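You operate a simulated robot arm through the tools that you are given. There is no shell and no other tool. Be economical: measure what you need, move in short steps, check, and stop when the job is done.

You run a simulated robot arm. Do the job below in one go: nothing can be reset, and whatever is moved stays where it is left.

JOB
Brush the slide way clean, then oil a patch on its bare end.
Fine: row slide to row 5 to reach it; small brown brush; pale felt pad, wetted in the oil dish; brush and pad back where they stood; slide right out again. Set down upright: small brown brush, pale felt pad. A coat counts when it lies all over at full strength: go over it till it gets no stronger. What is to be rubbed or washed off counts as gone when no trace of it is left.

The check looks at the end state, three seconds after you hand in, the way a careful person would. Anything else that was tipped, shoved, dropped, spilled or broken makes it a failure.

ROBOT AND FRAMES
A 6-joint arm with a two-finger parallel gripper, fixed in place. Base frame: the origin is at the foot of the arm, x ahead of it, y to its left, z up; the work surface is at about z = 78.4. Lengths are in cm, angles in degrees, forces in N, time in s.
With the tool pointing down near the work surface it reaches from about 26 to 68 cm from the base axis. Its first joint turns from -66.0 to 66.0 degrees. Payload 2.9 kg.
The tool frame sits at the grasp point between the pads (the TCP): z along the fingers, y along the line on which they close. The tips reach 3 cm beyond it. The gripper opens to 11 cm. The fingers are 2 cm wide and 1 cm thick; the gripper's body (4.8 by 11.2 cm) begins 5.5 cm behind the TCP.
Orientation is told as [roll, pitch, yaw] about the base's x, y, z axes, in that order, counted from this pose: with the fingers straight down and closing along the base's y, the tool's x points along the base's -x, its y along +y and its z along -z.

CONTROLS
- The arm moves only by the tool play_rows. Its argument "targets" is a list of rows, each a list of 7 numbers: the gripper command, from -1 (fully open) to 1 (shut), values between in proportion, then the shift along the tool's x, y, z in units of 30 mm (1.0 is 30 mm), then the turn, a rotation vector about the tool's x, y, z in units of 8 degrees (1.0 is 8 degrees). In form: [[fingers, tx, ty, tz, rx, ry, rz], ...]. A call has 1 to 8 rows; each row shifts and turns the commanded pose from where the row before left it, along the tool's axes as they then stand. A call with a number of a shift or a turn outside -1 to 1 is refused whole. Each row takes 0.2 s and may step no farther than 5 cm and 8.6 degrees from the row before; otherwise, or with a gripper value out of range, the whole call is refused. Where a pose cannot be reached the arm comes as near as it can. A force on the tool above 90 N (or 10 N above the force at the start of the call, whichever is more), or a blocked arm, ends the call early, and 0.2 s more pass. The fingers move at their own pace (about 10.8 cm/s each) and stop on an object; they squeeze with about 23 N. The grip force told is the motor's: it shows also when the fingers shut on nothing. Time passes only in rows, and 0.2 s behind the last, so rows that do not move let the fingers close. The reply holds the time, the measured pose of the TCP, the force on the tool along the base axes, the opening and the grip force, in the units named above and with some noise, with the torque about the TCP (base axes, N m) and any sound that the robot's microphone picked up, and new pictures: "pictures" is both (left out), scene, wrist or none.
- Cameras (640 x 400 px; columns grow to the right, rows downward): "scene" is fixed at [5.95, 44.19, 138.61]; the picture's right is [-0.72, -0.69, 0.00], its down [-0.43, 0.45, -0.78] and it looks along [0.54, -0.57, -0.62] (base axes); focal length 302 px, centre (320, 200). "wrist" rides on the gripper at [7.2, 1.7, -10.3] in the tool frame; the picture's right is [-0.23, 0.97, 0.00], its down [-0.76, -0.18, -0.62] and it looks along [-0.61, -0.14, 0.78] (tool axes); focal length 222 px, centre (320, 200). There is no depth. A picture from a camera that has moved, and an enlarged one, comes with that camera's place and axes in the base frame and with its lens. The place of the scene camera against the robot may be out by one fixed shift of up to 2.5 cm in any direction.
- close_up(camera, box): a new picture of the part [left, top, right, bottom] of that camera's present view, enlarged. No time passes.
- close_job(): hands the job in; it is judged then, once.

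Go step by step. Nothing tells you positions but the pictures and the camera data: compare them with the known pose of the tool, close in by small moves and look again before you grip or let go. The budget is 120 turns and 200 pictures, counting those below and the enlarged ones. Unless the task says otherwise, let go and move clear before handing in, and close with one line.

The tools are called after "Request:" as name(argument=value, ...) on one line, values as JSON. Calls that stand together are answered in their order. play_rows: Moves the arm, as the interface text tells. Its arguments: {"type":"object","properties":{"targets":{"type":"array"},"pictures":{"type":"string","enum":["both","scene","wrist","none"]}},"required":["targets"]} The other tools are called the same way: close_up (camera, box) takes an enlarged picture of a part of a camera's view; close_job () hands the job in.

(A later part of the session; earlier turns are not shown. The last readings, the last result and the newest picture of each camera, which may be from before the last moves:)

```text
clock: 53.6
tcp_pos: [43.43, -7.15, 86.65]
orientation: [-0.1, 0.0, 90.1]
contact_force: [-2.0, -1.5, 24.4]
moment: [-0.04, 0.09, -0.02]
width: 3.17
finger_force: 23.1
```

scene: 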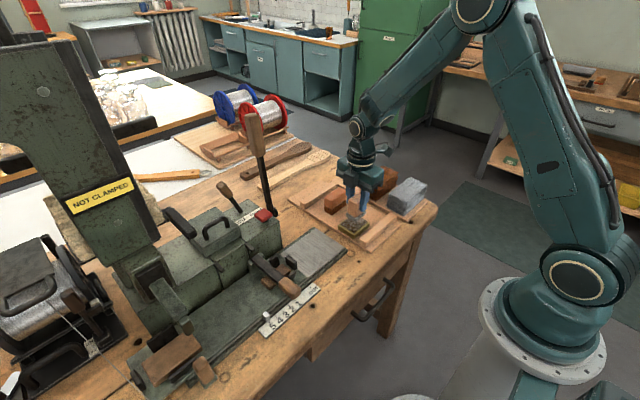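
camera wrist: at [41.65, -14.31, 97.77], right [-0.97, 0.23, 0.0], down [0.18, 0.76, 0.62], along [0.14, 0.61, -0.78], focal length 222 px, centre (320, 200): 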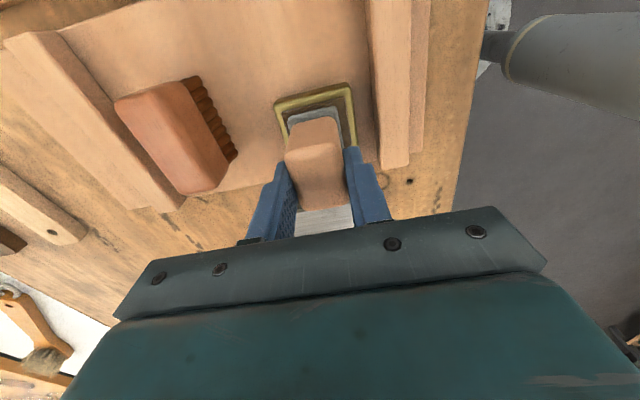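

In firm contact with the dish; dwell, then lift and check.

Request:
play_rows(targets=[[1, 0, 0, 0, 0, 0, 0], [1, 0, 0, 0, 0, 0, 0], [1, 0, 0, 0, 0, 0, 0], [1, 0, 0, -0.5, 0, 0, 0], [1, 0, 0, -0.9, 0, 0, 0], [1, 0, 0, -0.6, 0, 0, 0]])

Request:
close_up(camera="scene", box=[320, 170, 400, 250])

```text
clock: 55.0
tcp_pos: [43.23, -7.14, 92.6]
orientation: [-0.1, 0.0, 90.0]
contact_force: [-0.4, 0.4, -0.6]
moment: [-0.01, 0.0, 0.0]
width: 3.14
finger_force: 22.7
camera wrist: at [41.62, -14.31, 103.01], right [-0.97, 0.23, 0.0], down [0.18, 0.76, 0.62], along [0.14, 0.61, -0.78], focal length 222 px, centre (320, 200)
```

scene: 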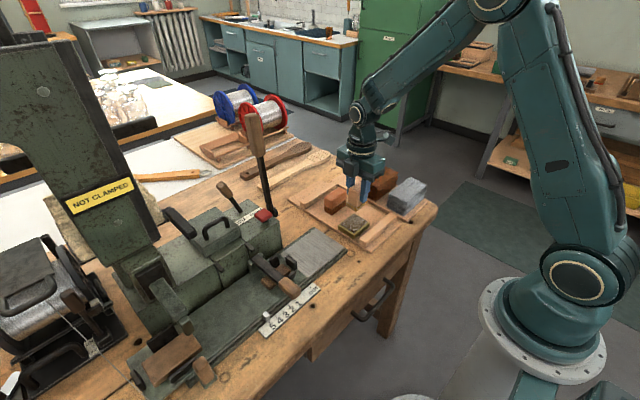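
wrist: 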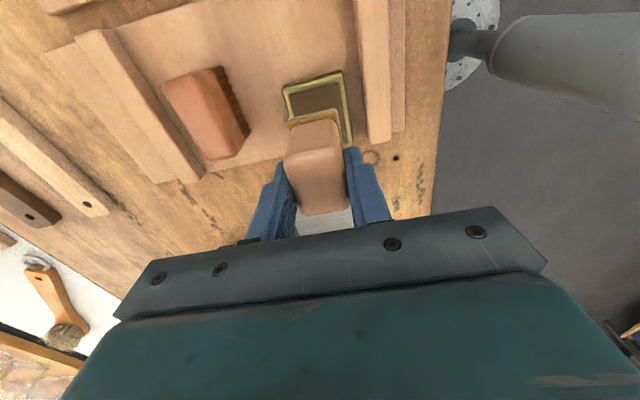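

```text
5.00 times, centred on (360, 210) of scene
camera zoom: at [5.95, 44.19, 138.61], right [-0.72, -0.69, 0.0], down [-0.43, 0.45, -0.78], along [0.54, -0.57, -0.62], focal length 1511 px, centre (120, 150)
```

zoom: 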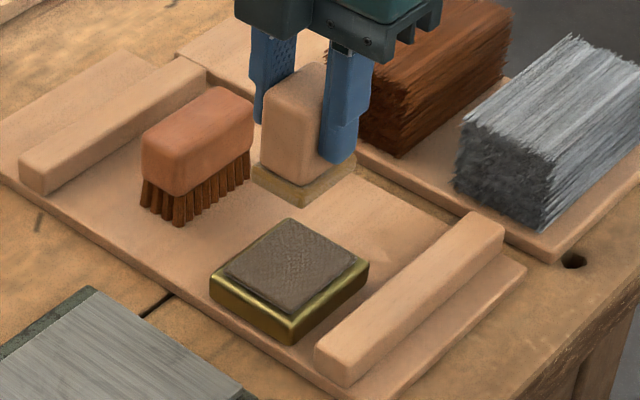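

Felt is amber with oil. Carry it over the way end.

Request:
play_rows(targets=[[1, -0.94, -0.113, 0, 0, 0, 0], [1, -0.94, -0.113, 0, 0, 0, 0], [1, -0.94, -0.113, 0, 0, 0, 0], [1, -0.94, -0.113, 0, 0, 0, 0], [1, -0.94, -0.113, 0, 0, 0, 0], [1, 0, 0, 0.8, 0, 0, 0]])

Request:
close_up(camera="wrist", box=[180, 0, 460, 230])

Request:
close_up(camera="scene", box=[260, 190, 360, 290])

```text
clock: 56.4
tcp_pos: [45.08, 6.89, 90.29]
orientation: [0.0, 0.1, 90.0]
contact_force: [-0.3, -0.1, -1.3]
moment: [0.0, -0.02, 0.0]
width: 3.13
finger_force: 22.7
camera wrist: at [43.37, -0.25, 100.63], right [-0.97, 0.23, 0.0], down [0.18, 0.76, 0.62], along [0.14, 0.61, -0.78], focal length 222 px, centre (320, 200)
```

scene: 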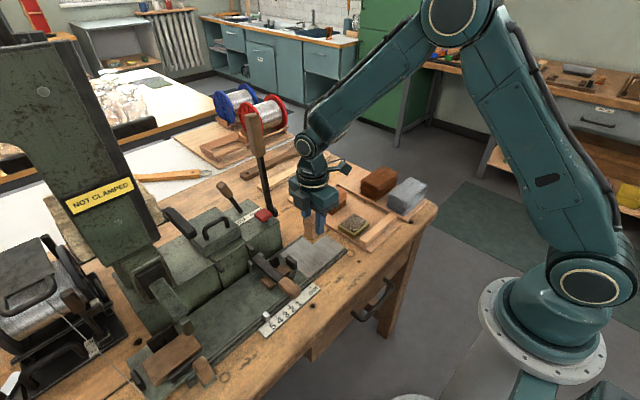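
wrist: 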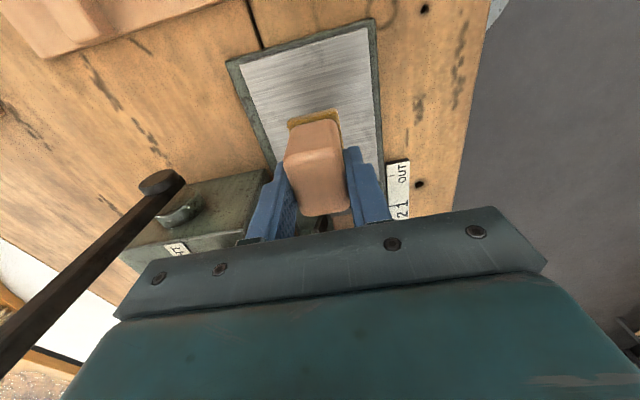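

```text
1.74 times, centred on (320, 115) of wrist
camera zoom: at [43.37, -0.25, 100.63], right [-0.97, 0.23, 0.0], down [0.18, 0.76, 0.62], along [0.14, 0.61, -0.78], focal length 386 px, centre (320, 348)
```

zoom: 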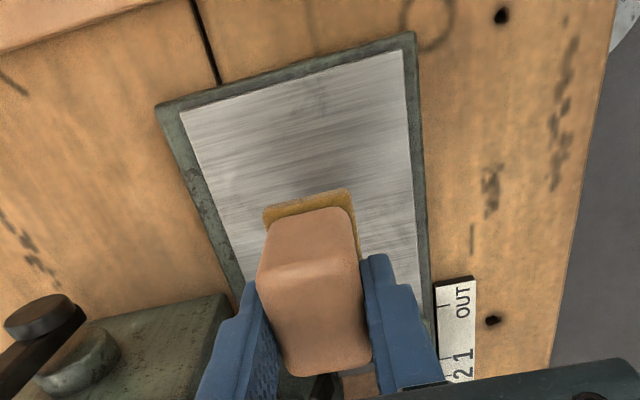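

```text
4.00 times, centred on (310, 240) of scene
camera zoom: at [5.95, 44.19, 138.61], right [-0.72, -0.69, 0.0], down [-0.43, 0.45, -0.78], along [0.54, -0.57, -0.62], focal length 1208 px, centre (360, 40)
```

zoom: 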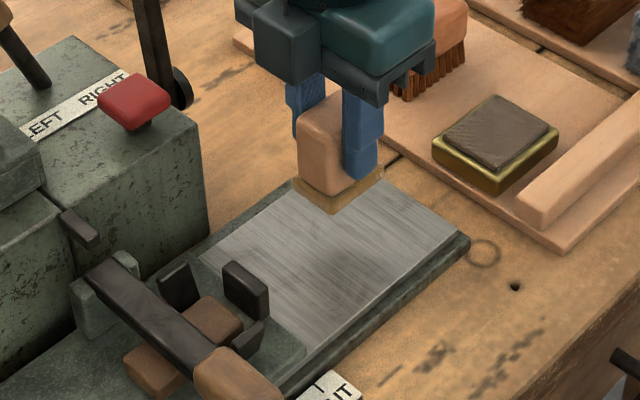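

Request:
play_rows(targets=[[1, 0, 0, 0.8, 0, 0, 0], [1, 0, 0, 0.5, 0, 0, 0]], pictures="none")

Request:
play_rows(targets=[[1, 0, 0, 0.1, 0, 0, 0]], pictures="none")

Request:
play_rows(targets=[[1, 0, 0, 0.1, 0, 0, 0]], pictures="none")

Request:
play_rows(targets=[[1, 0, 0, 0.07, 0, 0, 0]], pictures="none")

```text
clock: 57.0
tcp_pos: [45.01, 6.79, 86.39]
orientation: [0.0, 0.0, 90.0]
contact_force: [0.5, -0.1, 0.0]
moment: [-0.01, 0.01, 0.04]
width: 3.14
finger_force: 22.9
```

```text
clock: 57.4
tcp_pos: [45.08, 6.96, 86.09]
orientation: [0.0, 0.1, 90.0]
contact_force: [0.4, -0.5, 0.0]
moment: [-0.02, 0.01, -0.02]
width: 3.13
finger_force: 22.9
```

```text
clock: 57.8
tcp_pos: [45.09, 6.88, 85.79]
orientation: [0.0, 0.0, 90.0]
contact_force: [-0.8, 0.4, 0.9]
moment: [0.01, -0.01, 0.01]
width: 3.12
finger_force: 22.9
```

```text
clock: 58.2
tcp_pos: [45.1, 6.88, 85.6]
orientation: [0.0, 0.0, 90.0]
contact_force: [-0.2, 0.2, 0.3]
moment: [-0.03, -0.04, 0.0]
width: 3.15
finger_force: 23.4
```

Request:
play_rows(targets=[[1, 0, 0, 0.06, 0, 0, 0]], pictures="none")

Request:
play_rows(targets=[[1, 0, 0, 0.05, 0, 0, 0]], pictures="none")

Request:
play_rows(targets=[[1, 0, 0, 0.04, 0, 0, 0]], pictures="none")

```text
clock: 58.6
tcp_pos: [45.03, 6.92, 85.42]
orientation: [0.0, 0.0, 90.0]
contact_force: [0.1, -0.9, 1.0]
moment: [0.0, 0.03, 0.0]
width: 3.16
finger_force: 23.1
```

```text
clock: 59.0
tcp_pos: [45.13, 6.86, 85.3]
orientation: [-0.1, 0.1, 90.0]
contact_force: [-5.7, -1.0, 21.7]
moment: [-0.11, 0.26, -0.05]
width: 3.13
finger_force: 23.3
```

```text
clock: 59.4
tcp_pos: [45.0, 7.02, 85.27]
orientation: [-0.1, 0.0, 89.9]
contact_force: [-4.8, -0.5, 23.9]
moment: [-0.03, 0.24, -0.03]
width: 3.15
finger_force: 23.2
```

Contact. Rub back and forth along y.

Request:
play_rows(targets=[[1, 0.5, 0, -0.02, 0, 0, 0], [1, 0.5, 0, 0, 0, 0, 0], [1, -0.5, 0, 0, 0, 0, 0], [1, -0.5, 0, 0, 0, 0, 0], [1, -0.5, 0, 0, 0, 0, 0], [1, -0.6, 0, 0, 0, 0, 0], [1, 0.6, 0, 0, 0, 0, 0]])

Request:
close_up(camera="wrist", box=[180, 0, 460, 230])

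```text
clock: 61.0
tcp_pos: [45.09, 8.54, 85.07]
orientation: [0.0, -0.1, 90.1]
contact_force: [-0.3, 5.3, 12.3]
moment: [0.11, 0.03, 0.02]
width: 3.14
finger_force: 22.9
camera wrist: at [43.34, 1.36, 95.49], right [-0.97, 0.22, 0.0], down [0.18, 0.76, 0.62], along [0.14, 0.61, -0.78], focal length 222 px, centre (320, 200)
```

scene: 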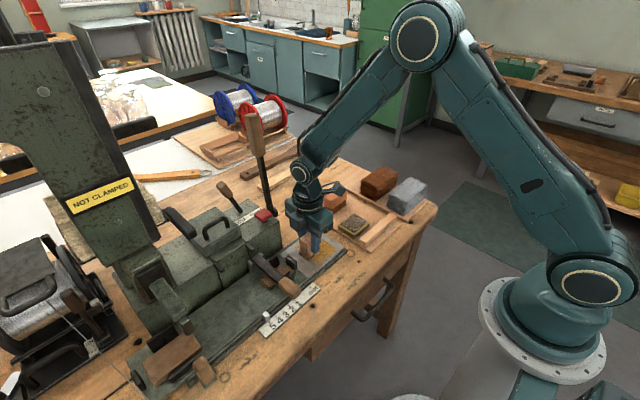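
wrist: 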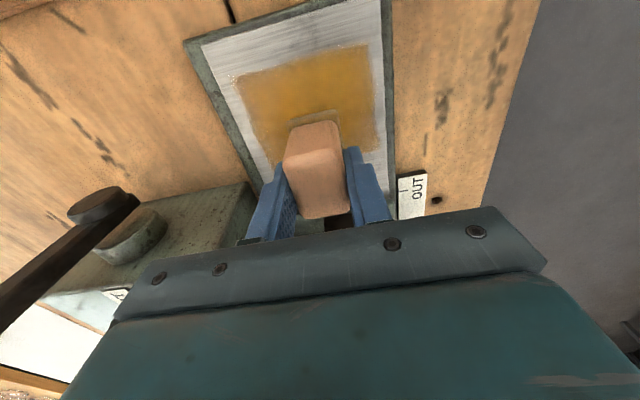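

```text
1.74 times, centred on (320, 115) of wrist
camera zoom: at [43.34, 1.36, 95.49], right [-0.97, 0.22, 0.0], down [0.18, 0.76, 0.62], along [0.14, 0.61, -0.78], focal length 386 px, centre (320, 348)
```

zoom: 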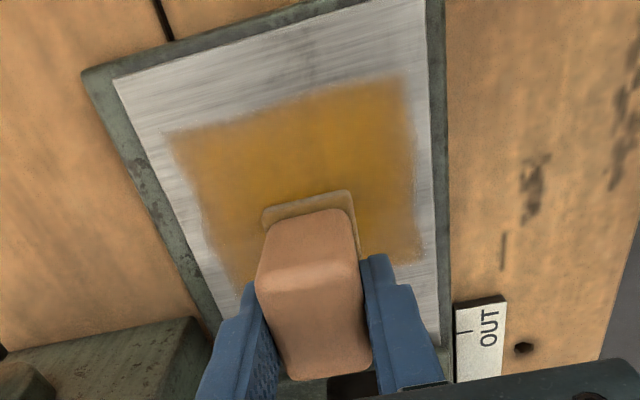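

An amber patch (≈ x 41–49, y 2.7–9.5) is forming. Rub over all of it with further lanes.

Request:
play_rows(targets=[[1, 0, -0.6, 0, 0, 0, 0], [1, 0.5, 0, 0, 0, 0, 0], [1, 0.5, 0, 0, 0, 0, 0], [1, 0.5, 0, 0, 0, 0, 0], [1, -0.5, 0, 0, 0, 0, 0], [1, -0.5, 0, 0, 0, 0, 0], [1, -0.5, 0, 0, 0, 0, 0], [1, 0, 0.6, 0, 0, 0, 0]], pictures="none")

Request:
play_rows(targets=[[1, 0, 0.65, 0, 0, 0, 0], [1, 0.5, 0, 0, 0, 0, 0], [1, 0.5, 0, 0, 0, 0, 0], [1, 0.5, 0, 0, 0, 0, 0], [1, -0.5, 0, 0, 0, 0, 0], [1, -0.5, 0, 0, 0, 0, 0], [1, -0.5, 0, 0, 0, 0, 0]], pictures="wrist")

Request:
close_up(camera="wrist", box=[180, 0, 460, 230])

Request:
close_up(camera="scene", box=[260, 190, 360, 290])

```text
clock: 62.8
tcp_pos: [45.11, 8.35, 85.17]
orientation: [-0.1, 0.0, 90.1]
contact_force: [0.7, -0.5, 2.6]
moment: [0.0, -0.06, 0.01]
width: 3.17
finger_force: 22.8
```

```text
clock: 64.4
tcp_pos: [43.03, 8.36, 85.24]
orientation: [0.1, -0.1, 90.0]
contact_force: [0.4, -2.2, 5.0]
moment: [-0.05, 0.0, 0.02]
width: 3.14
finger_force: 22.7
camera wrist: at [41.4, 1.28, 95.5], right [-0.97, 0.23, 0.0], down [0.18, 0.76, 0.62], along [0.14, 0.61, -0.78], focal length 222 px, centre (320, 200)
```

wrist: 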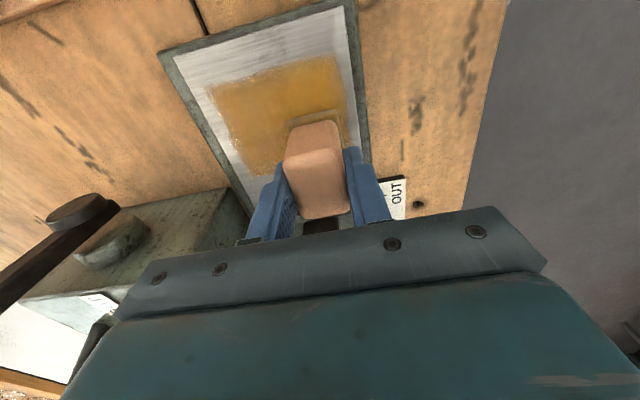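

```text
1.74 times, centred on (320, 115) of wrist
camera zoom: at [41.4, 1.28, 95.5], right [-0.97, 0.23, 0.0], down [0.18, 0.76, 0.62], along [0.14, 0.61, -0.78], focal length 386 px, centre (320, 348)
```

zoom: 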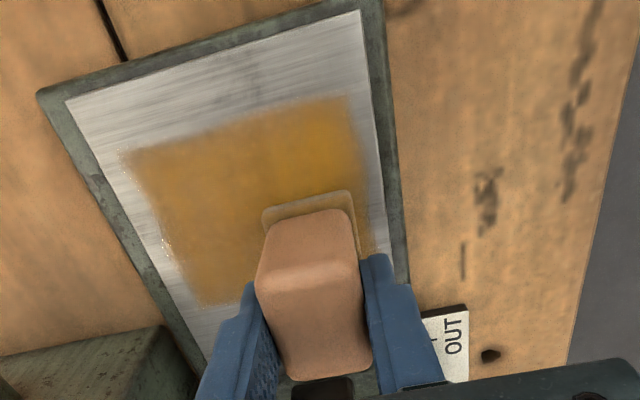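

```text
4.00 times, centred on (310, 240) of scene
camera zoom: at [5.95, 44.18, 138.61], right [-0.73, -0.69, 0.0], down [-0.43, 0.45, -0.78], along [0.54, -0.57, -0.62], focal length 1208 px, centre (360, 40)
```

zoom: 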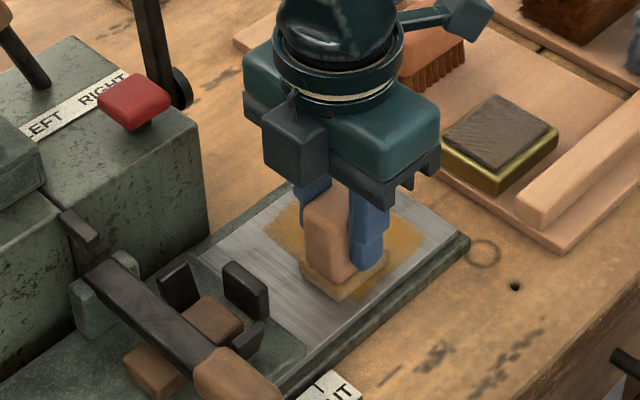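

The felt is drying; re-dip it for a full coat.

Request:
play_rows(targets=[[1, 0, 0, -0.4, 0, 0, 0], [1, 0, 0, -0.9, 0, 0, 0], [1, 0, 0, -0.9, 0, 0, 0], [1, 0.9, -0.02, 0, 0, 0, 0], [1, 0.9, -0.02, 0, 0, 0, 0], [1, 0.9, -0.02, 0, 0, 0, 0], [1, 0.9, -0.02, 0, 0, 0, 0], [1, 0.9, -0.02, 0, 0, 0, 0]])

Request:
close_up(camera="scene", box=[260, 180, 380, 280])

Request:
play_rows(targets=[[1, 0.7, -0.02, 0, 0, 0, 0], [1, 0, 0, 0.8, 0, 0, 0], [1, 0, 0, 0.5, 0, 0, 0], [1, 0, 0, 0, 0, 0, 0]], pictures="wrist")

```text
clock: 66.2
tcp_pos: [43.38, -5.17, 91.85]
orientation: [0.1, 0.0, 90.0]
contact_force: [1.3, -0.3, -1.6]
moment: [0.03, 0.01, -0.01]
width: 3.14
finger_force: 22.8
camera wrist: at [41.7, -12.3, 102.16], right [-0.97, 0.23, 0.0], down [0.18, 0.76, 0.62], along [0.14, 0.61, -0.78], focal length 222 px, centre (320, 200)
```

scene: 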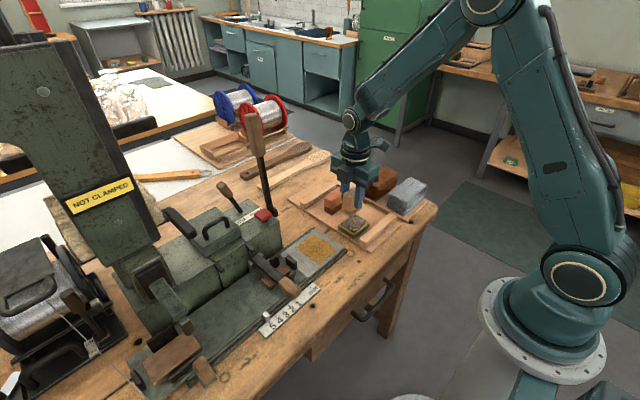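
wrist: 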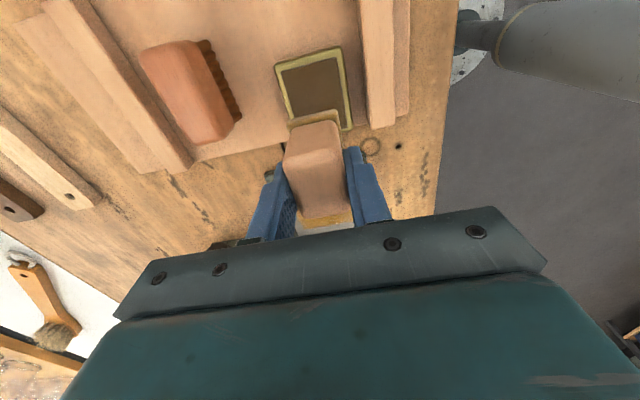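

```text
4.00 times, centred on (320, 230) of scene
camera zoom: at [5.95, 44.19, 138.61], right [-0.72, -0.69, 0.0], down [-0.43, 0.45, -0.78], along [0.54, -0.57, -0.62], focal length 1208 px, centre (320, 80)
```

zoom: 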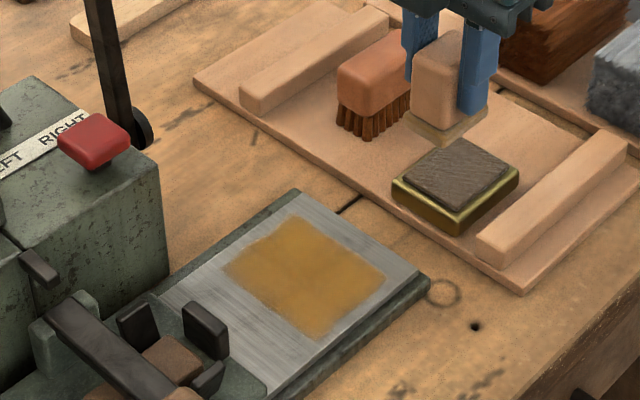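

```text
clock: 67.2
tcp_pos: [43.41, -7.05, 87.92]
orientation: [0.0, 0.0, 90.0]
contact_force: [0.3, 0.8, 0.0]
moment: [0.05, -0.02, -0.04]
width: 3.15
finger_force: 23.2
camera wrist: at [41.76, -14.29, 98.14], right [-0.97, 0.23, 0.0], down [0.18, 0.76, 0.62], along [0.14, 0.61, -0.78], focal length 222 px, centre (320, 200)
```

wrist: 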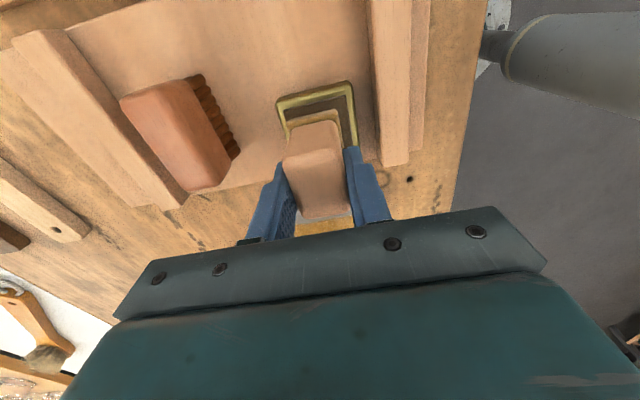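

Request:
play_rows(targets=[[1, 0, 0, 0.2, 0, 0, 0], [1, 0, 0, 0.15, 0, 0, 0]], pictures="none")

Request:
play_rows(targets=[[1, 0, 0, 0.08, 0, 0, 0]], pictures="none")

Request:
play_rows(targets=[[1, 0, 0, 0.06, 0, 0, 0]], pictures="none")

```text
clock: 67.8
tcp_pos: [43.44, -7.19, 86.7]
orientation: [-0.1, 0.0, 90.0]
contact_force: [0.2, -0.2, -0.4]
moment: [-0.01, 0.0, -0.02]
width: 3.12
finger_force: 23.2
```

```text
clock: 68.2
tcp_pos: [43.44, -7.22, 86.63]
orientation: [0.0, 0.1, 90.0]
contact_force: [-0.4, -0.3, -1.4]
moment: [0.01, -0.01, -0.01]
width: 3.13
finger_force: 22.9
```

```text
clock: 68.6
tcp_pos: [43.51, -7.27, 86.45]
orientation: [-0.2, -0.1, 90.1]
contact_force: [-3.5, 1.0, 15.4]
moment: [0.02, 0.25, 0.0]
width: 3.15
finger_force: 23.7
```

Request:
play_rows(targets=[[1, 0, 0, 0, 0, 0, 0], [1, 0, 0, 0, 0, 0, 0], [1, 0, 0, 0, 0, 0, 0], [1, 0, 0, 0, 0, 0, 0], [1, 0, 0, -0.5, 0, 0, 0], [1, 0, 0, -0.9, 0, 0, 0], [1, -0.9, -0.3, 0, 0, 0, 0], [1, -0.9, -0.3, 0, 0, 0, 0]], pictures="none")

Request:
play_rows(targets=[[1, -0.9, -0.3, 0, 0, 0, 0], [1, -0.9, -0.3, 0, 0, 0, 0], [1, -0.4, 0, 0, 0, 0, 0], [1, 0, 0, 0.9, 0, 0, 0], [1, 0, 0, 0.65, 0, 0, 0], [1, 0, 0, 0.1, 0, 0, 0]], pictures="wrist")

```text
clock: 70.4
tcp_pos: [45.28, -1.83, 90.74]
orientation: [0.0, 0.0, 90.0]
contact_force: [-0.3, -0.6, -0.7]
moment: [0.0, -0.02, -0.02]
width: 3.14
finger_force: 22.6
```

```text
clock: 71.8
tcp_pos: [47.1, 4.83, 85.57]
orientation: [0.0, 0.0, 90.0]
contact_force: [-0.4, 0.0, -0.9]
moment: [-0.02, -0.01, 0.01]
width: 3.14
finger_force: 23.5
camera wrist: at [45.38, -2.33, 95.95], right [-0.97, 0.23, 0.0], down [0.18, 0.76, 0.62], along [0.14, 0.61, -0.78], focal length 222 px, centre (320, 200)
```

wrist: 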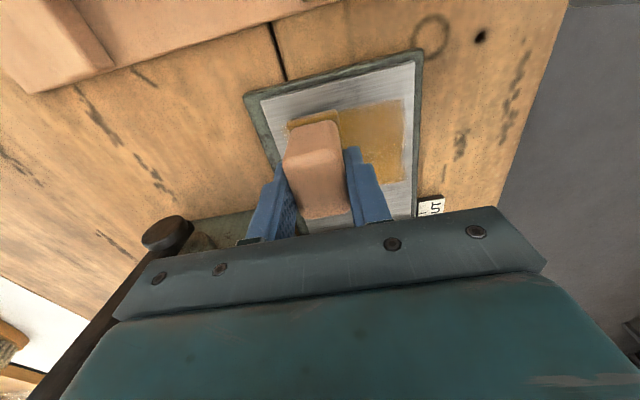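

Request:
play_rows(targets=[[1, 0, 0, 0.08, 0, 0, 0]], pictures="none")

Request:
play_rows(targets=[[1, 0, 0, 0.05, 0, 0, 0]], pictures="none")

Request:
play_rows(targets=[[1, 0, 0, 0.04, 0, 0, 0]], pictures="none")

```text
clock: 72.2
tcp_pos: [46.91, 4.77, 85.47]
orientation: [0.0, 0.0, 90.0]
contact_force: [0.5, -0.1, -0.6]
moment: [-0.02, -0.06, -0.01]
width: 3.12
finger_force: 23.0
```

```text
clock: 72.6
tcp_pos: [47.05, 4.85, 85.15]
orientation: [0.0, 0.0, 90.0]
contact_force: [0.4, 0.5, -0.5]
moment: [-0.03, -0.03, -0.04]
width: 3.13
finger_force: 22.9
```

```text
clock: 73.0
tcp_pos: [46.97, 4.89, 85.31]
orientation: [-0.1, 0.0, 89.9]
contact_force: [-0.5, 0.2, 3.3]
moment: [-0.03, 0.04, 0.01]
width: 3.11
finger_force: 23.0
```

Request:
play_rows(targets=[[1, 0, -0.15, 0.04, 0, 0, 0], [1, -0.6, 0, 0, 0, 0, 0], [1, -0.6, 0, 0, 0, 0, 0], [1, 0.65, 0, 0, 0, 0, 0], [1, 0.65, 0, 0, 0, 0, 0], [1, 0, 0.4, 0, 0, 0, 0], [1, -0.65, 0, 0, 0, 0, 0], [1, -0.65, 0, 0, 0, 0, 0]], pictures="none")

Request:
play_rows(targets=[[1, 0, 0.4, 0, 0, 0, 0], [1, 0.65, 0, 0, 0, 0, 0], [1, 0.65, 0, 0, 0, 0, 0], [1, 0, 0.4, 0, 0, 0, 0], [1, -0.65, 0, 0, 0, 0, 0], [1, -0.65, 0, 0, 0, 0, 0], [1, 0, 0.4, 0, 0, 0, 0]], pictures="none")

Request:
play_rows(targets=[[1, 0.65, 0, 0, 0, 0, 0], [1, 0.65, 0, 0, 0, 0, 0], [1, -0.65, 0, 0, 0, 0, 0], [1, -0.65, 0, 0, 0, 0, 0]], pictures="wrist")

Request:
close_up(camera="wrist", box=[180, 0, 460, 230])

```text
clock: 74.8
tcp_pos: [46.21, 8.37, 85.02]
orientation: [0.1, 0.0, 90.0]
contact_force: [-1.0, -6.8, 19.3]
moment: [-0.3, 0.0, 0.01]
width: 3.12
finger_force: 22.7
```

```text
clock: 76.4
tcp_pos: [42.79, 8.37, 85.07]
orientation: [-0.1, -0.1, 90.1]
contact_force: [4.2, 0.5, 11.0]
moment: [-0.03, -0.15, 0.01]
width: 3.13
finger_force: 23.0
```

```text
clock: 77.4
tcp_pos: [42.59, 8.26, 85.03]
orientation: [0.0, 0.1, 89.9]
contact_force: [0.0, -6.5, 15.3]
moment: [-0.16, 0.05, 0.01]
width: 3.14
finger_force: 23.0
camera wrist: at [40.98, 1.17, 95.39], right [-0.97, 0.23, 0.0], down [0.18, 0.76, 0.62], along [0.14, 0.61, -0.78], focal length 222 px, centre (320, 200)
```

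wrist: 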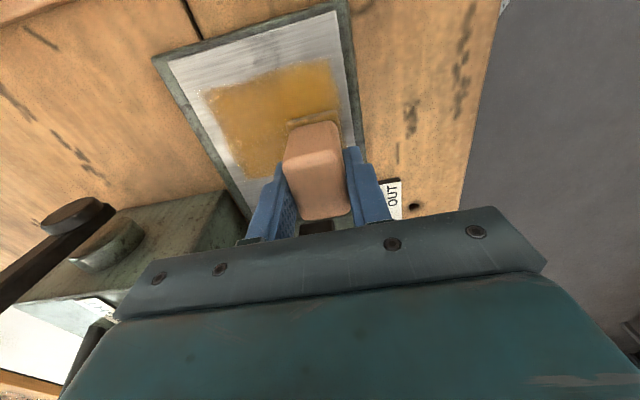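

```text
1.74 times, centred on (320, 115) of wrist
camera zoom: at [40.98, 1.17, 95.39], right [-0.97, 0.23, 0.0], down [0.18, 0.76, 0.62], along [0.14, 0.61, -0.78], focal length 386 px, centre (320, 348)
```

zoom: 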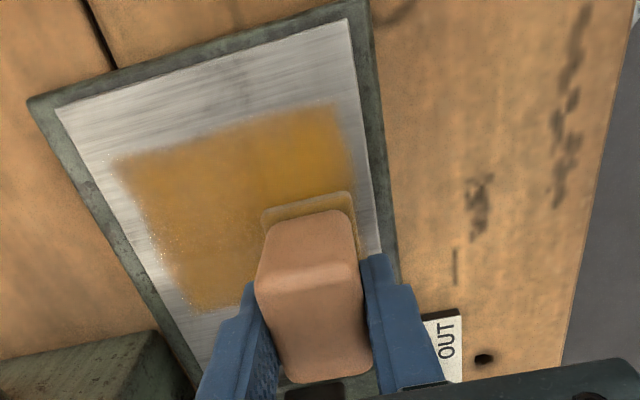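

Request:
play_rows(targets=[[1, 0, 0, -0.3, 0, 0, 0], [1, 1, 0, -0.9, 0, 0, 0], [1, 1, 0, -0.9, 0, 0, 0], [1, 1, 0, 0, 0, 0, 0], [1, 1, 0, 0, 0, 0, 0]], pictures="none")

Request:
close_up(camera="scene", box=[275, 210, 355, 280])

Request:
close_up(camera="wrist", box=[200, 60, 440, 230])

```text
clock: 78.6
tcp_pos: [42.74, -3.66, 91.38]
orientation: [0.0, 0.1, 90.0]
contact_force: [-0.1, 0.3, -0.2]
moment: [-0.05, 0.01, 0.02]
width: 3.11
finger_force: 22.6
```

```text
5.71 times, centred on (315, 245) of scene
camera zoom: at [5.95, 44.19, 138.61], right [-0.72, -0.69, 0.0], down [-0.43, 0.45, -0.78], along [0.54, -0.57, -0.62], focal length 1726 px, centre (349, -57)
```

zoom: 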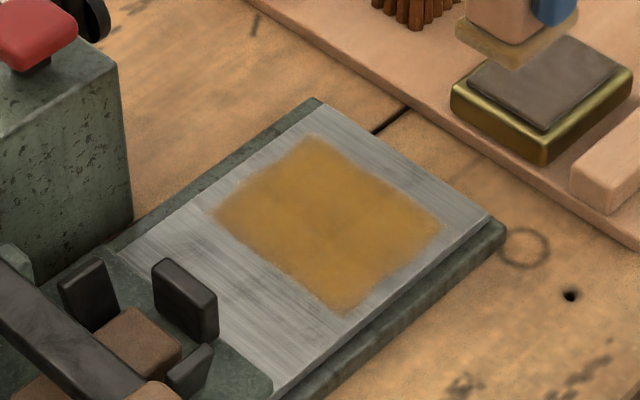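

```text
2.35 times, centred on (320, 145) of wrist
camera zoom: at [41.05, -10.74, 101.67], right [-0.97, 0.23, 0.0], down [0.18, 0.76, 0.62], along [0.14, 0.61, -0.78], focal length 523 px, centre (320, 329)
```

zoom: 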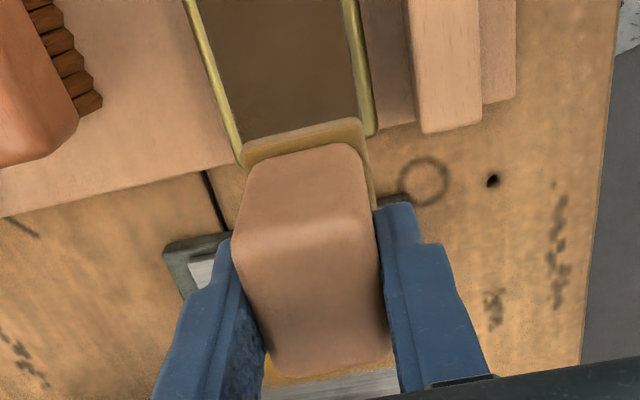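

Nearly uniform, edges a bit lighter. One more dip and full pass to reach full strength.

Request:
play_rows(targets=[[1, 0.6, -0.1, 0, 0, 0, 0], [1, 0.58, -0.1, 0, 0, 0, 0], [1, 0, 0, 0.9, 0, 0, 0], [1, 0, 0, 0.6, 0, 0, 0], [1, 0, 0, 0.08, 0, 0, 0]], pictures="none")

Request:
play_rows(targets=[[1, 0, 0, 0.06, 0, 0, 0]], pictures="none")

Request:
play_rows(targets=[[1, 0, 0, 0.05, 0, 0, 0]], pictures="none")

```text
clock: 79.8
tcp_pos: [43.21, -7.17, 86.62]
orientation: [0.0, 0.0, 90.0]
contact_force: [-1.0, -0.5, -0.9]
moment: [0.01, -0.02, 0.0]
width: 3.13
finger_force: 22.9
```

```text
clock: 80.2
tcp_pos: [43.24, -7.32, 86.47]
orientation: [0.0, -0.1, 89.9]
contact_force: [-0.4, 0.3, 3.1]
moment: [0.04, 0.03, 0.01]
width: 3.17
finger_force: 22.5
```

```text
clock: 80.6
tcp_pos: [43.35, -7.17, 86.49]
orientation: [-0.1, 0.0, 90.0]
contact_force: [-6.3, 1.3, 22.5]
moment: [0.03, 0.26, -0.03]
width: 3.17
finger_force: 23.2
```

Request:
play_rows(targets=[[1, 0, 0, 0, 0, 0, 0], [1, 0, 0, 0, 0, 0, 0], [1, 0, 0, 0, 0, 0, 0], [1, 0, 0, 0, 0, 0, 0], [1, 0, 0, -0.6, 0, 0, 0], [1, 0, 0, -0.9, 0, 0, 0], [1, -1, -0.38, 0, 0, 0, 0], [1, -1, -0.38, 0, 0, 0, 0]], pictures="none")

Request:
play_rows(targets=[[1, -1, -0.38, 0, 0, 0, 0], [1, -1, -0.38, 0, 0, 0, 0], [1, 0, 0, 0.9, 0, 0, 0], [1, 0, 0, 0.9, 0, 0, 0], [1, 0, 0, 0.1, 0, 0, 0]], pictures="none")

Request:
play_rows(targets=[[1, 0, 0, 0.05, 0, 0, 0]], pictures="none")

```text
clock: 82.4
tcp_pos: [45.63, -1.08, 90.67]
orientation: [0.0, 0.0, 90.1]
contact_force: [0.1, -0.5, -1.3]
moment: [0.01, 0.01, -0.01]
width: 3.17
finger_force: 23.1
```

```text
clock: 83.6
tcp_pos: [47.83, 4.87, 85.08]
orientation: [0.0, 0.0, 90.0]
contact_force: [-0.1, 0.2, -0.6]
moment: [0.0, 0.0, 0.02]
width: 3.12
finger_force: 23.1
```

```text
clock: 84.0
tcp_pos: [47.76, 4.8, 84.9]
orientation: [0.0, 0.0, 90.0]
contact_force: [-1.6, 0.0, 3.6]
moment: [0.01, 0.03, -0.01]
width: 3.14
finger_force: 22.8
```

Request:
play_rows(targets=[[1, 0.2, 0, 0.04, 0, 0, 0], [1, -0.68, 0, 0, 0, 0, 0], [1, -0.68, 0, 0, 0, 0, 0], [1, 0.68, 0, 0, 0, 0, 0], [1, 0.68, 0, 0, 0, 0, 0], [1, 0, 0.4, 0, 0, 0, 0], [1, -0.68, 0, 0, 0, 0, 0], [1, -0.68, 0, 0, 0, 0, 0]], pictures="none")

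Request:
play_rows(targets=[[1, 0, 0.4, 0, 0, 0, 0], [1, 0.68, 0, 0, 0, 0, 0], [1, 0.68, 0, 0, 0, 0, 0], [1, 0, 0.4, 0, 0, 0, 0], [1, -0.68, 0, 0, 0, 0, 0], [1, -0.68, 0, 0, 0, 0, 0], [1, 0, 0.4, 0, 0, 0, 0]], pictures="none")

Request:
play_rows(targets=[[1, 0.68, 0, 0, 0, 0, 0], [1, 0.68, 0, 0, 0, 0, 0], [1, 0, 0.3, 0, 0, 0, 0], [1, -0.68, 0, 0, 0, 0, 0], [1, -0.68, 0, 0, 0, 0, 0], [1, 0.68, 0, 0, 0, 0, 0], [1, 0.68, 0, 0, 0, 0, 0]], pictures="none")

Request:
play_rows(targets=[[1, 0, -0.9, 0, 0, 0, 0], [1, 0, -0.9, 0, 0, 0, 0], [1, -0.6, 0, 0, 0, 0, 0], [1, 0, 0.9, 0, 0, 0, 0], [1, 0, 0.9, 0, 0, 0, 0], [1, -0.6, 0, 0, 0, 0, 0], [1, 0, -0.9, 0, 0, 0, 0], [1, 0, -0.9, 0, 0, 0, 0]], pictures="none")

Request:
play_rows(targets=[[1, 0, 0, -0.3, 0, 0, 0], [1, 1, 0, -0.9, 0, 0, 0], [1, 1, 0, -0.9, 0, 0, 0], [1, 1, 0, 0, 0, 0, 0], [1, 1, 0, 0, 0, 0, 0]], pictures="none")

Request:
close_up(camera="scene", box=[275, 210, 355, 280])

```text
clock: 85.8
tcp_pos: [46.61, 8.24, 84.85]
orientation: [0.1, 0.1, 89.9]
contact_force: [0.2, -8.1, 21.7]
moment: [-0.24, -0.06, 0.0]
width: 3.15
finger_force: 23.1
```

```text
clock: 87.4
tcp_pos: [43.23, 8.42, 84.8]
orientation: [0.0, -0.1, 90.1]
contact_force: [5.2, 1.1, 11.8]
moment: [-0.02, -0.15, 0.02]
width: 3.12
finger_force: 23.1
```

```text
clock: 89.0
tcp_pos: [42.12, 4.37, 84.72]
orientation: [0.0, 0.0, 90.1]
contact_force: [-0.3, 4.4, 11.1]
moment: [0.19, -0.02, -0.03]
width: 3.15
finger_force: 23.1
```

```text
clock: 90.8
tcp_pos: [47.55, 7.82, 84.86]
orientation: [0.1, 0.1, 90.1]
contact_force: [-0.5, 0.3, 2.4]
moment: [0.04, 0.01, 0.0]
width: 3.13
finger_force: 23.3
```

```text
clock: 92.0
tcp_pos: [47.47, -4.19, 91.03]
orientation: [0.0, 0.0, 90.0]
contact_force: [0.5, -0.4, -0.7]
moment: [0.02, 0.04, 0.03]
width: 3.14
finger_force: 23.3
```

```text
5.71 times, centred on (315, 245) of scene
camera zoom: at [5.95, 44.19, 138.61], right [-0.72, -0.69, 0.0], down [-0.43, 0.45, -0.78], along [0.54, -0.57, -0.62], focal length 1726 px, centre (349, -57)
```

zoom: 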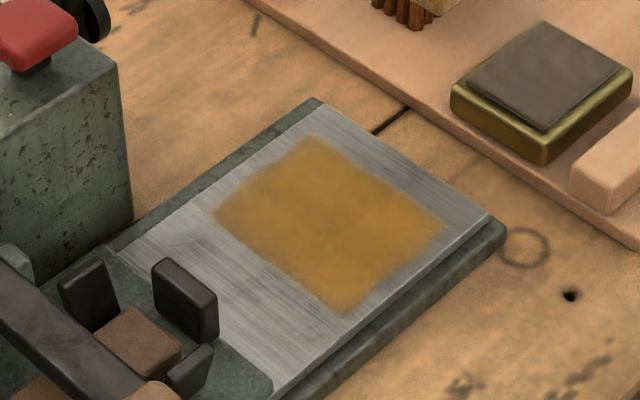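

Unchanged from before, so it's at full strength. Take the pad back home.

Request:
play_rows(targets=[[1, 0, 0.68, 0, 0, 0, 0], [1, 0.92, 0.69, 0, 0, 0, 0], [1, 0.92, 0, 0, 0, 0, 0], [1, 0.92, 0, 0, 0, 0, 0], [1, 0.92, 0, 0, 0, 0, 0], [1, 0, 0, 0.9, 0, 0, 0], [1, 0, 0, 0.8, 0, 0, 0], [1, 0, 0, 0.3, 0, 0, 0]])

Request:
close_up(camera="scene", box=[310, 150, 430, 250])

```text
clock: 93.8
tcp_pos: [43.39, -15.18, 85.12]
orientation: [0.0, 0.0, 90.0]
contact_force: [-0.4, 0.4, -0.7]
moment: [0.01, -0.01, 0.0]
width: 3.16
finger_force: 23.3
camera wrist: at [41.73, -22.31, 95.43], right [-0.97, 0.23, 0.0], down [0.18, 0.76, 0.62], along [0.14, 0.61, -0.78], focal length 222 px, centre (320, 200)
```

scene: 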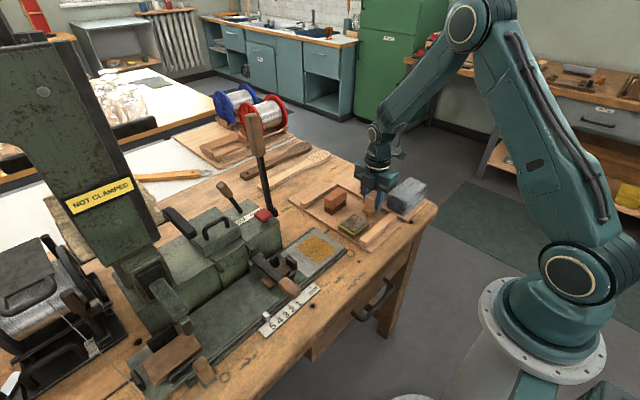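
wrist: 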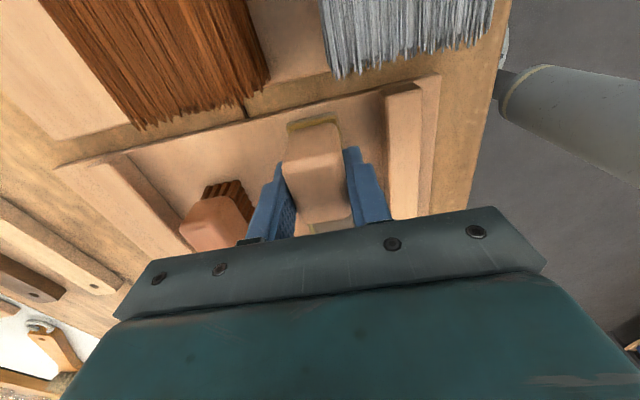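

```text
4.00 times, centred on (370, 200) of scene
camera zoom: at [5.95, 44.19, 138.61], right [-0.72, -0.69, 0.0], down [-0.43, 0.45, -0.78], along [0.54, -0.57, -0.62], focal length 1208 px, centre (120, 200)
```

zoom: 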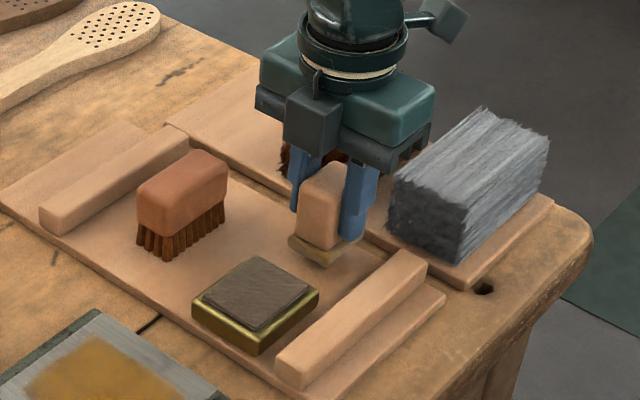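

Request:
play_rows(targets=[[1, 0, 0, 0.15, 0, 0, 0], [1, 0, 0, 0.1, 0, 0, 0]], pictures="none")

Request:
play_rows(targets=[[1, 0, 0, 0.08, 0, 0, 0]], pictures="none")

Request:
play_rows(targets=[[1, 0, 0, 0.06, 0, 0, 0]], pictures="none")

Request:
play_rows(targets=[[1, 0, 0, 0.04, 0, 0, 0]], pictures="none")

```text
clock: 94.4
tcp_pos: [43.39, -15.27, 84.3]
orientation: [0.0, -0.1, 90.0]
contact_force: [-0.7, 0.0, -0.6]
moment: [0.03, 0.0, 0.03]
width: 3.12
finger_force: 22.7
```

```text
clock: 94.8
tcp_pos: [43.42, -15.2, 84.19]
orientation: [0.0, 0.0, 90.0]
contact_force: [0.4, -1.0, 0.0]
moment: [0.02, -0.01, 0.0]
width: 3.16
finger_force: 23.2
```

```text
clock: 95.2
tcp_pos: [43.35, -15.21, 83.89]
orientation: [0.0, -0.1, 89.9]
contact_force: [-1.7, 0.6, 3.1]
moment: [0.05, 0.04, 0.02]
width: 3.12
finger_force: 22.9
```

```text
clock: 95.6
tcp_pos: [43.42, -15.4, 83.96]
orientation: [0.0, 0.0, 90.0]
contact_force: [-6.1, 1.4, 16.9]
moment: [0.08, 0.28, -0.02]
width: 3.14
finger_force: 23.1
```

Touchdown. Ease the pressure, release, and rise.

Request:
play_rows(targets=[[1, 0, 0, -0.03, 0, 0, 0], [0.15, 0, 0, 0, 0, 0, 0], [0.15, 0, 0, 0, 0, 0, 0], [0.15, 0, 0, -0.5, 0, 0, 0], [0.1, 0, 0, -1, 0, 0, 0], [0.1, 0, 0, -1, 0, 0, 0], [0.1, 0, 0, -1, 0, 0, 0], [0.1, 0, 0, -1, 0, 0, 0]])

Request:
close_up(camera="scene", box=[310, 150, 430, 250])

```text
clock: 97.4
tcp_pos: [43.43, -15.25, 97.5]
orientation: [-0.1, 0.0, 89.9]
contact_force: [-0.3, -0.2, 0.1]
moment: [-0.02, -0.05, -0.04]
width: 4.98
finger_force: 0.0
camera wrist: at [41.77, -22.35, 107.75], right [-0.97, 0.23, 0.0], down [0.18, 0.76, 0.62], along [0.14, 0.61, -0.78], focal length 222 px, centre (320, 200)
```

scene: 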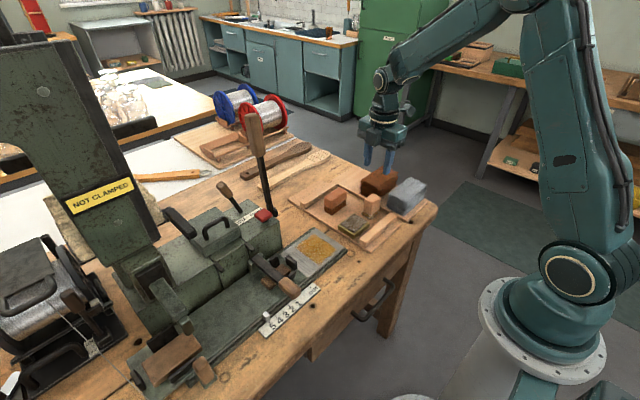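
wrist: 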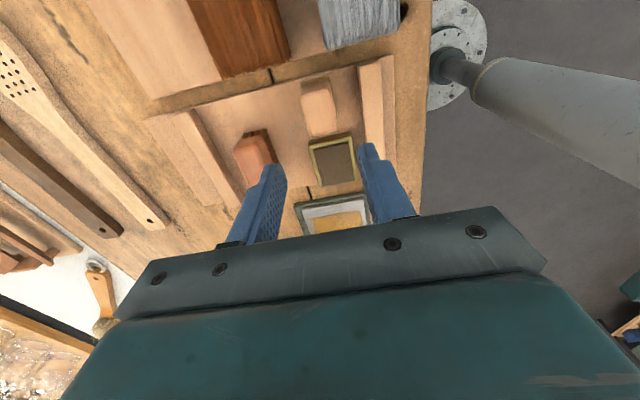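

```text
4.00 times, centred on (370, 200) of scene
camera zoom: at [5.95, 44.19, 138.61], right [-0.72, -0.69, 0.0], down [-0.43, 0.45, -0.78], along [0.54, -0.57, -0.62], focal length 1208 px, centre (120, 200)
```

zoom: 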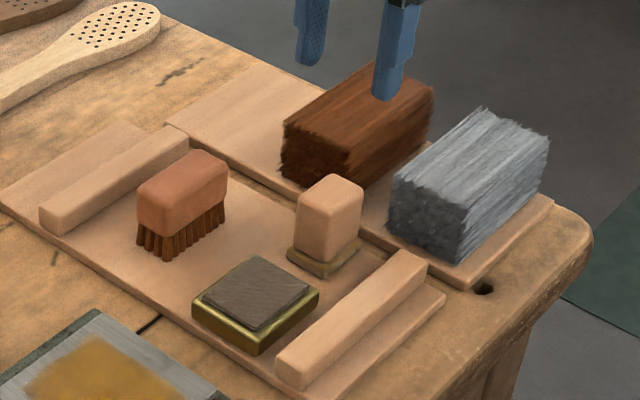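

Pad and brush are home and upright. Back the hand off and turn it to yaw 0.

Request:
play_rows(targets=[[0, 0, 0.95, -0.3, 0, 0, 0], [0, 0, 0.95, -0.3, 0, 0, 0], [0, 0, 0.95, -0.3, 0, 0, 0], [0, 0, 0.95, 0, 0, 0, 0], [0, -0.9, 0, 0, 0, 0, 0], [0, -0.9, 0, 0, 0, 0, 0], [0, -0.9, 0, 0, 0, 0, 0], [0, -0.9, 0, 0, 0, 0, 0]], pictures="none")

Request:
play_rows(targets=[[0, 0, 0, 0, 0, 0, 1], [0, 0, 0, 0, 0, 0, 1], [0, 0, 0, 0, 0, 0, 1], [0, 0, 0, 0, 0, 0, 1], [0, 0, 0, 0, 0, 0, 1], [0, 0, 0, 0, 0, 0, 1], [0, 0, 0, 0, 0, 0, 1], [0, 0, 0, 0, 0, 0, 1]], pictures="none")

Request:
play_rows(targets=[[0, 0, 0, 0, 0, 0, 1], [0, 0, 0, 0, 0, 0, 1], [0, 0, 0, 0, 0, 0, 1], [0, 0, 0, 0, 0, 0, 0.25], [0, 0, 0.9, 0, 0, 0, 0], [0, 0, 0.9, 0, 0, 0, 0], [0, 0, 0.9, 0, 0, 0, 0], [0, 0, 0.6, 0, 0, 0, 0]])

Request:
close_up(camera="wrist", box=[220, 80, 440, 220])

```text
clock: 99.2
tcp_pos: [32.14, -4.29, 100.06]
orientation: [0.0, 0.0, 90.0]
contact_force: [0.5, -0.4, -0.3]
moment: [0.01, 0.01, 0.0]
width: 5.49
finger_force: 0.2
```

```text
clock: 101.0
tcp_pos: [31.96, -4.38, 100.03]
orientation: [0.0, 0.0, 25.9]
contact_force: [-0.8, -0.3, -0.4]
moment: [-0.03, 0.0, -0.05]
width: 5.5
finger_force: 0.0
```

```text
clock: 102.8
tcp_pos: [32.03, 5.59, 100.02]
orientation: [0.0, -0.1, 0.0]
contact_force: [0.4, -0.8, -0.5]
moment: [-0.04, 0.03, -0.03]
width: 5.47
finger_force: 0.0
camera wrist: at [24.81, 7.39, 110.42], right [0.23, 0.97, 0.0], down [0.76, -0.18, 0.62], along [0.61, -0.14, -0.78], focal length 222 px, centre (320, 200)
```

scene: 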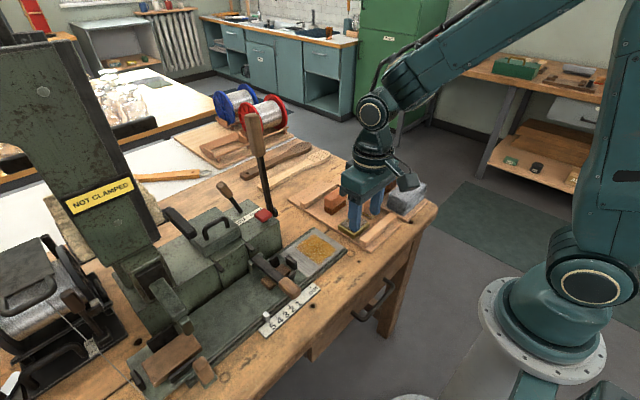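
wrist: 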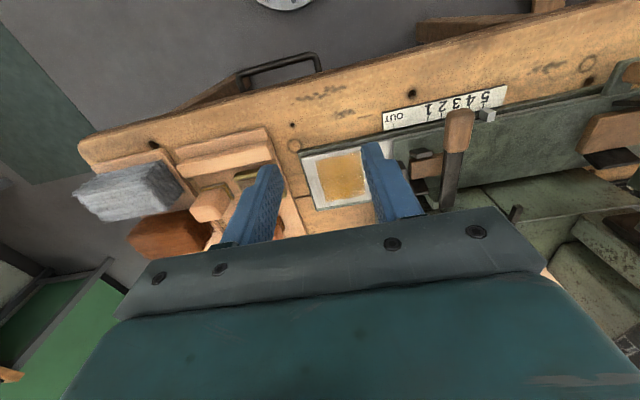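

```text
2.86 times, centred on (330, 150) of wrist
camera zoom: at [24.81, 7.39, 110.42], right [0.23, 0.97, 0.0], down [0.76, -0.18, 0.62], along [0.61, -0.14, -0.78], focal length 635 px, centre (291, 343)
```

zoom: 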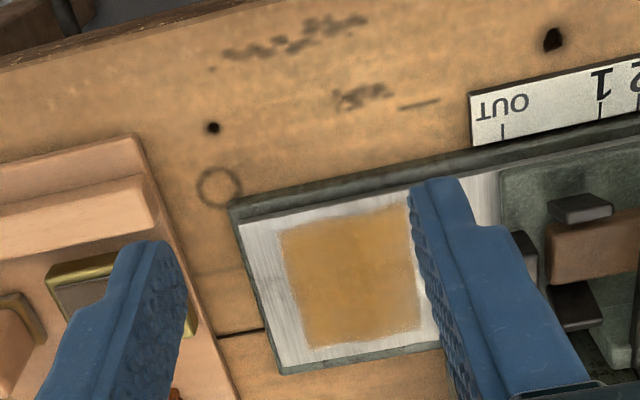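

The coat is even and the way clean. Now go back to the slide knob with the leaned hand.

Request:
play_rows(targets=[[0, 0, 0.983, 0, 0, 0, 0], [0, 0, 0.983, 0, 0, 0, 0], [0, 0, 0.983, 0, 0, 0, 0], [0, 0, 0.983, 0, 0, 0, 0], [0, 0, 0.983, 0, 0, 0, 0], [0, 0, 0.983, 0, 0, 0, 0], [0, 0, 0.983, 0, 0, 0, 0], [0, 0, 0.983, 0, 0, 0, 0]], pictures="none")

Request:
play_rows(targets=[[0, 0, 0.985, 0, 0, 0, 0], [0, 0, 0.985, 0, 0, -1, 0], [0, 0, 0.985, 0, 0, -1, 0], [0, 0, 0.985, 0, 0, -1, 0], [0, 0, 0, 0, 0, 0, 0]])

```text
clock: 104.6
tcp_pos: [32.0, 29.09, 100.15]
orientation: [0.0, 0.0, 0.0]
contact_force: [0.2, 0.7, -0.4]
moment: [-0.03, -0.01, -0.01]
width: 5.49
finger_force: 0.1
```

```text
clock: 105.8
tcp_pos: [32.0, 40.9, 99.96]
orientation: [0.0, -24.1, 0.0]
contact_force: [-0.2, -0.9, 0.8]
moment: [0.0, -0.01, 0.04]
width: 5.49
finger_force: 0.0
camera wrist: at [21.2, 42.82, 106.55], right [0.21, 0.97, 0.09], down [0.44, -0.18, 0.88], along [0.87, -0.14, -0.47], focal length 222 px, centre (320, 200)
```

scene: 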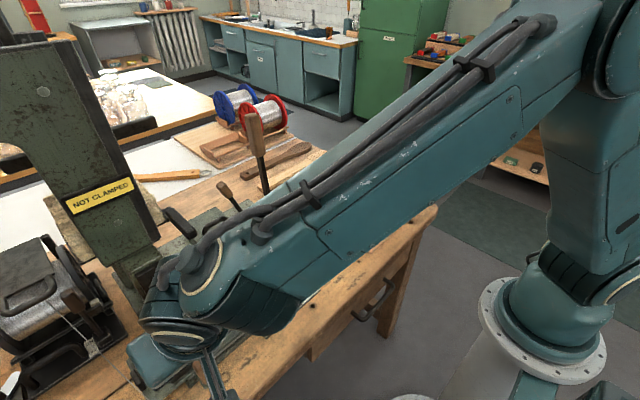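
wrist: 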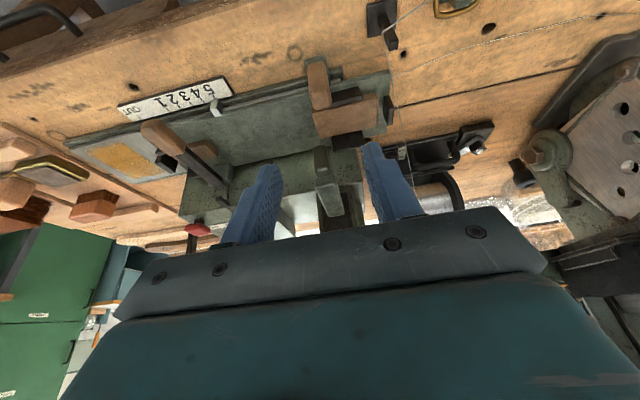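

Request:
play_rows(targets=[[0, 0.47, 0.03, 0, 0, 0, 0], [0, 0, 0, 0.95, 0, 0, 0], [0, 0, 0, 0.95, 0, 0, 0], [0, 0, 0, 0.95, 0, 0, 0]], pictures="wrist")

```text
clock: 106.8
tcp_pos: [34.82, 40.75, 91.57]
orientation: [0.0, -23.9, 0.0]
contact_force: [0.9, 0.2, 0.8]
moment: [0.0, -0.01, 0.0]
width: 5.49
finger_force: 0.1
out of reach, approached as far as the arm can: row 1
camera wrist: at [24.04, 42.49, 98.11], right [0.21, 0.97, 0.09], down [0.44, -0.18, 0.88], along [0.87, -0.14, -0.47], focal length 222 px, centre (320, 200)
```

wrist: 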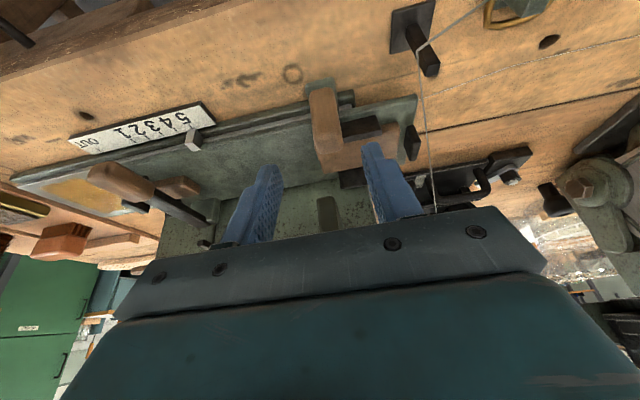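

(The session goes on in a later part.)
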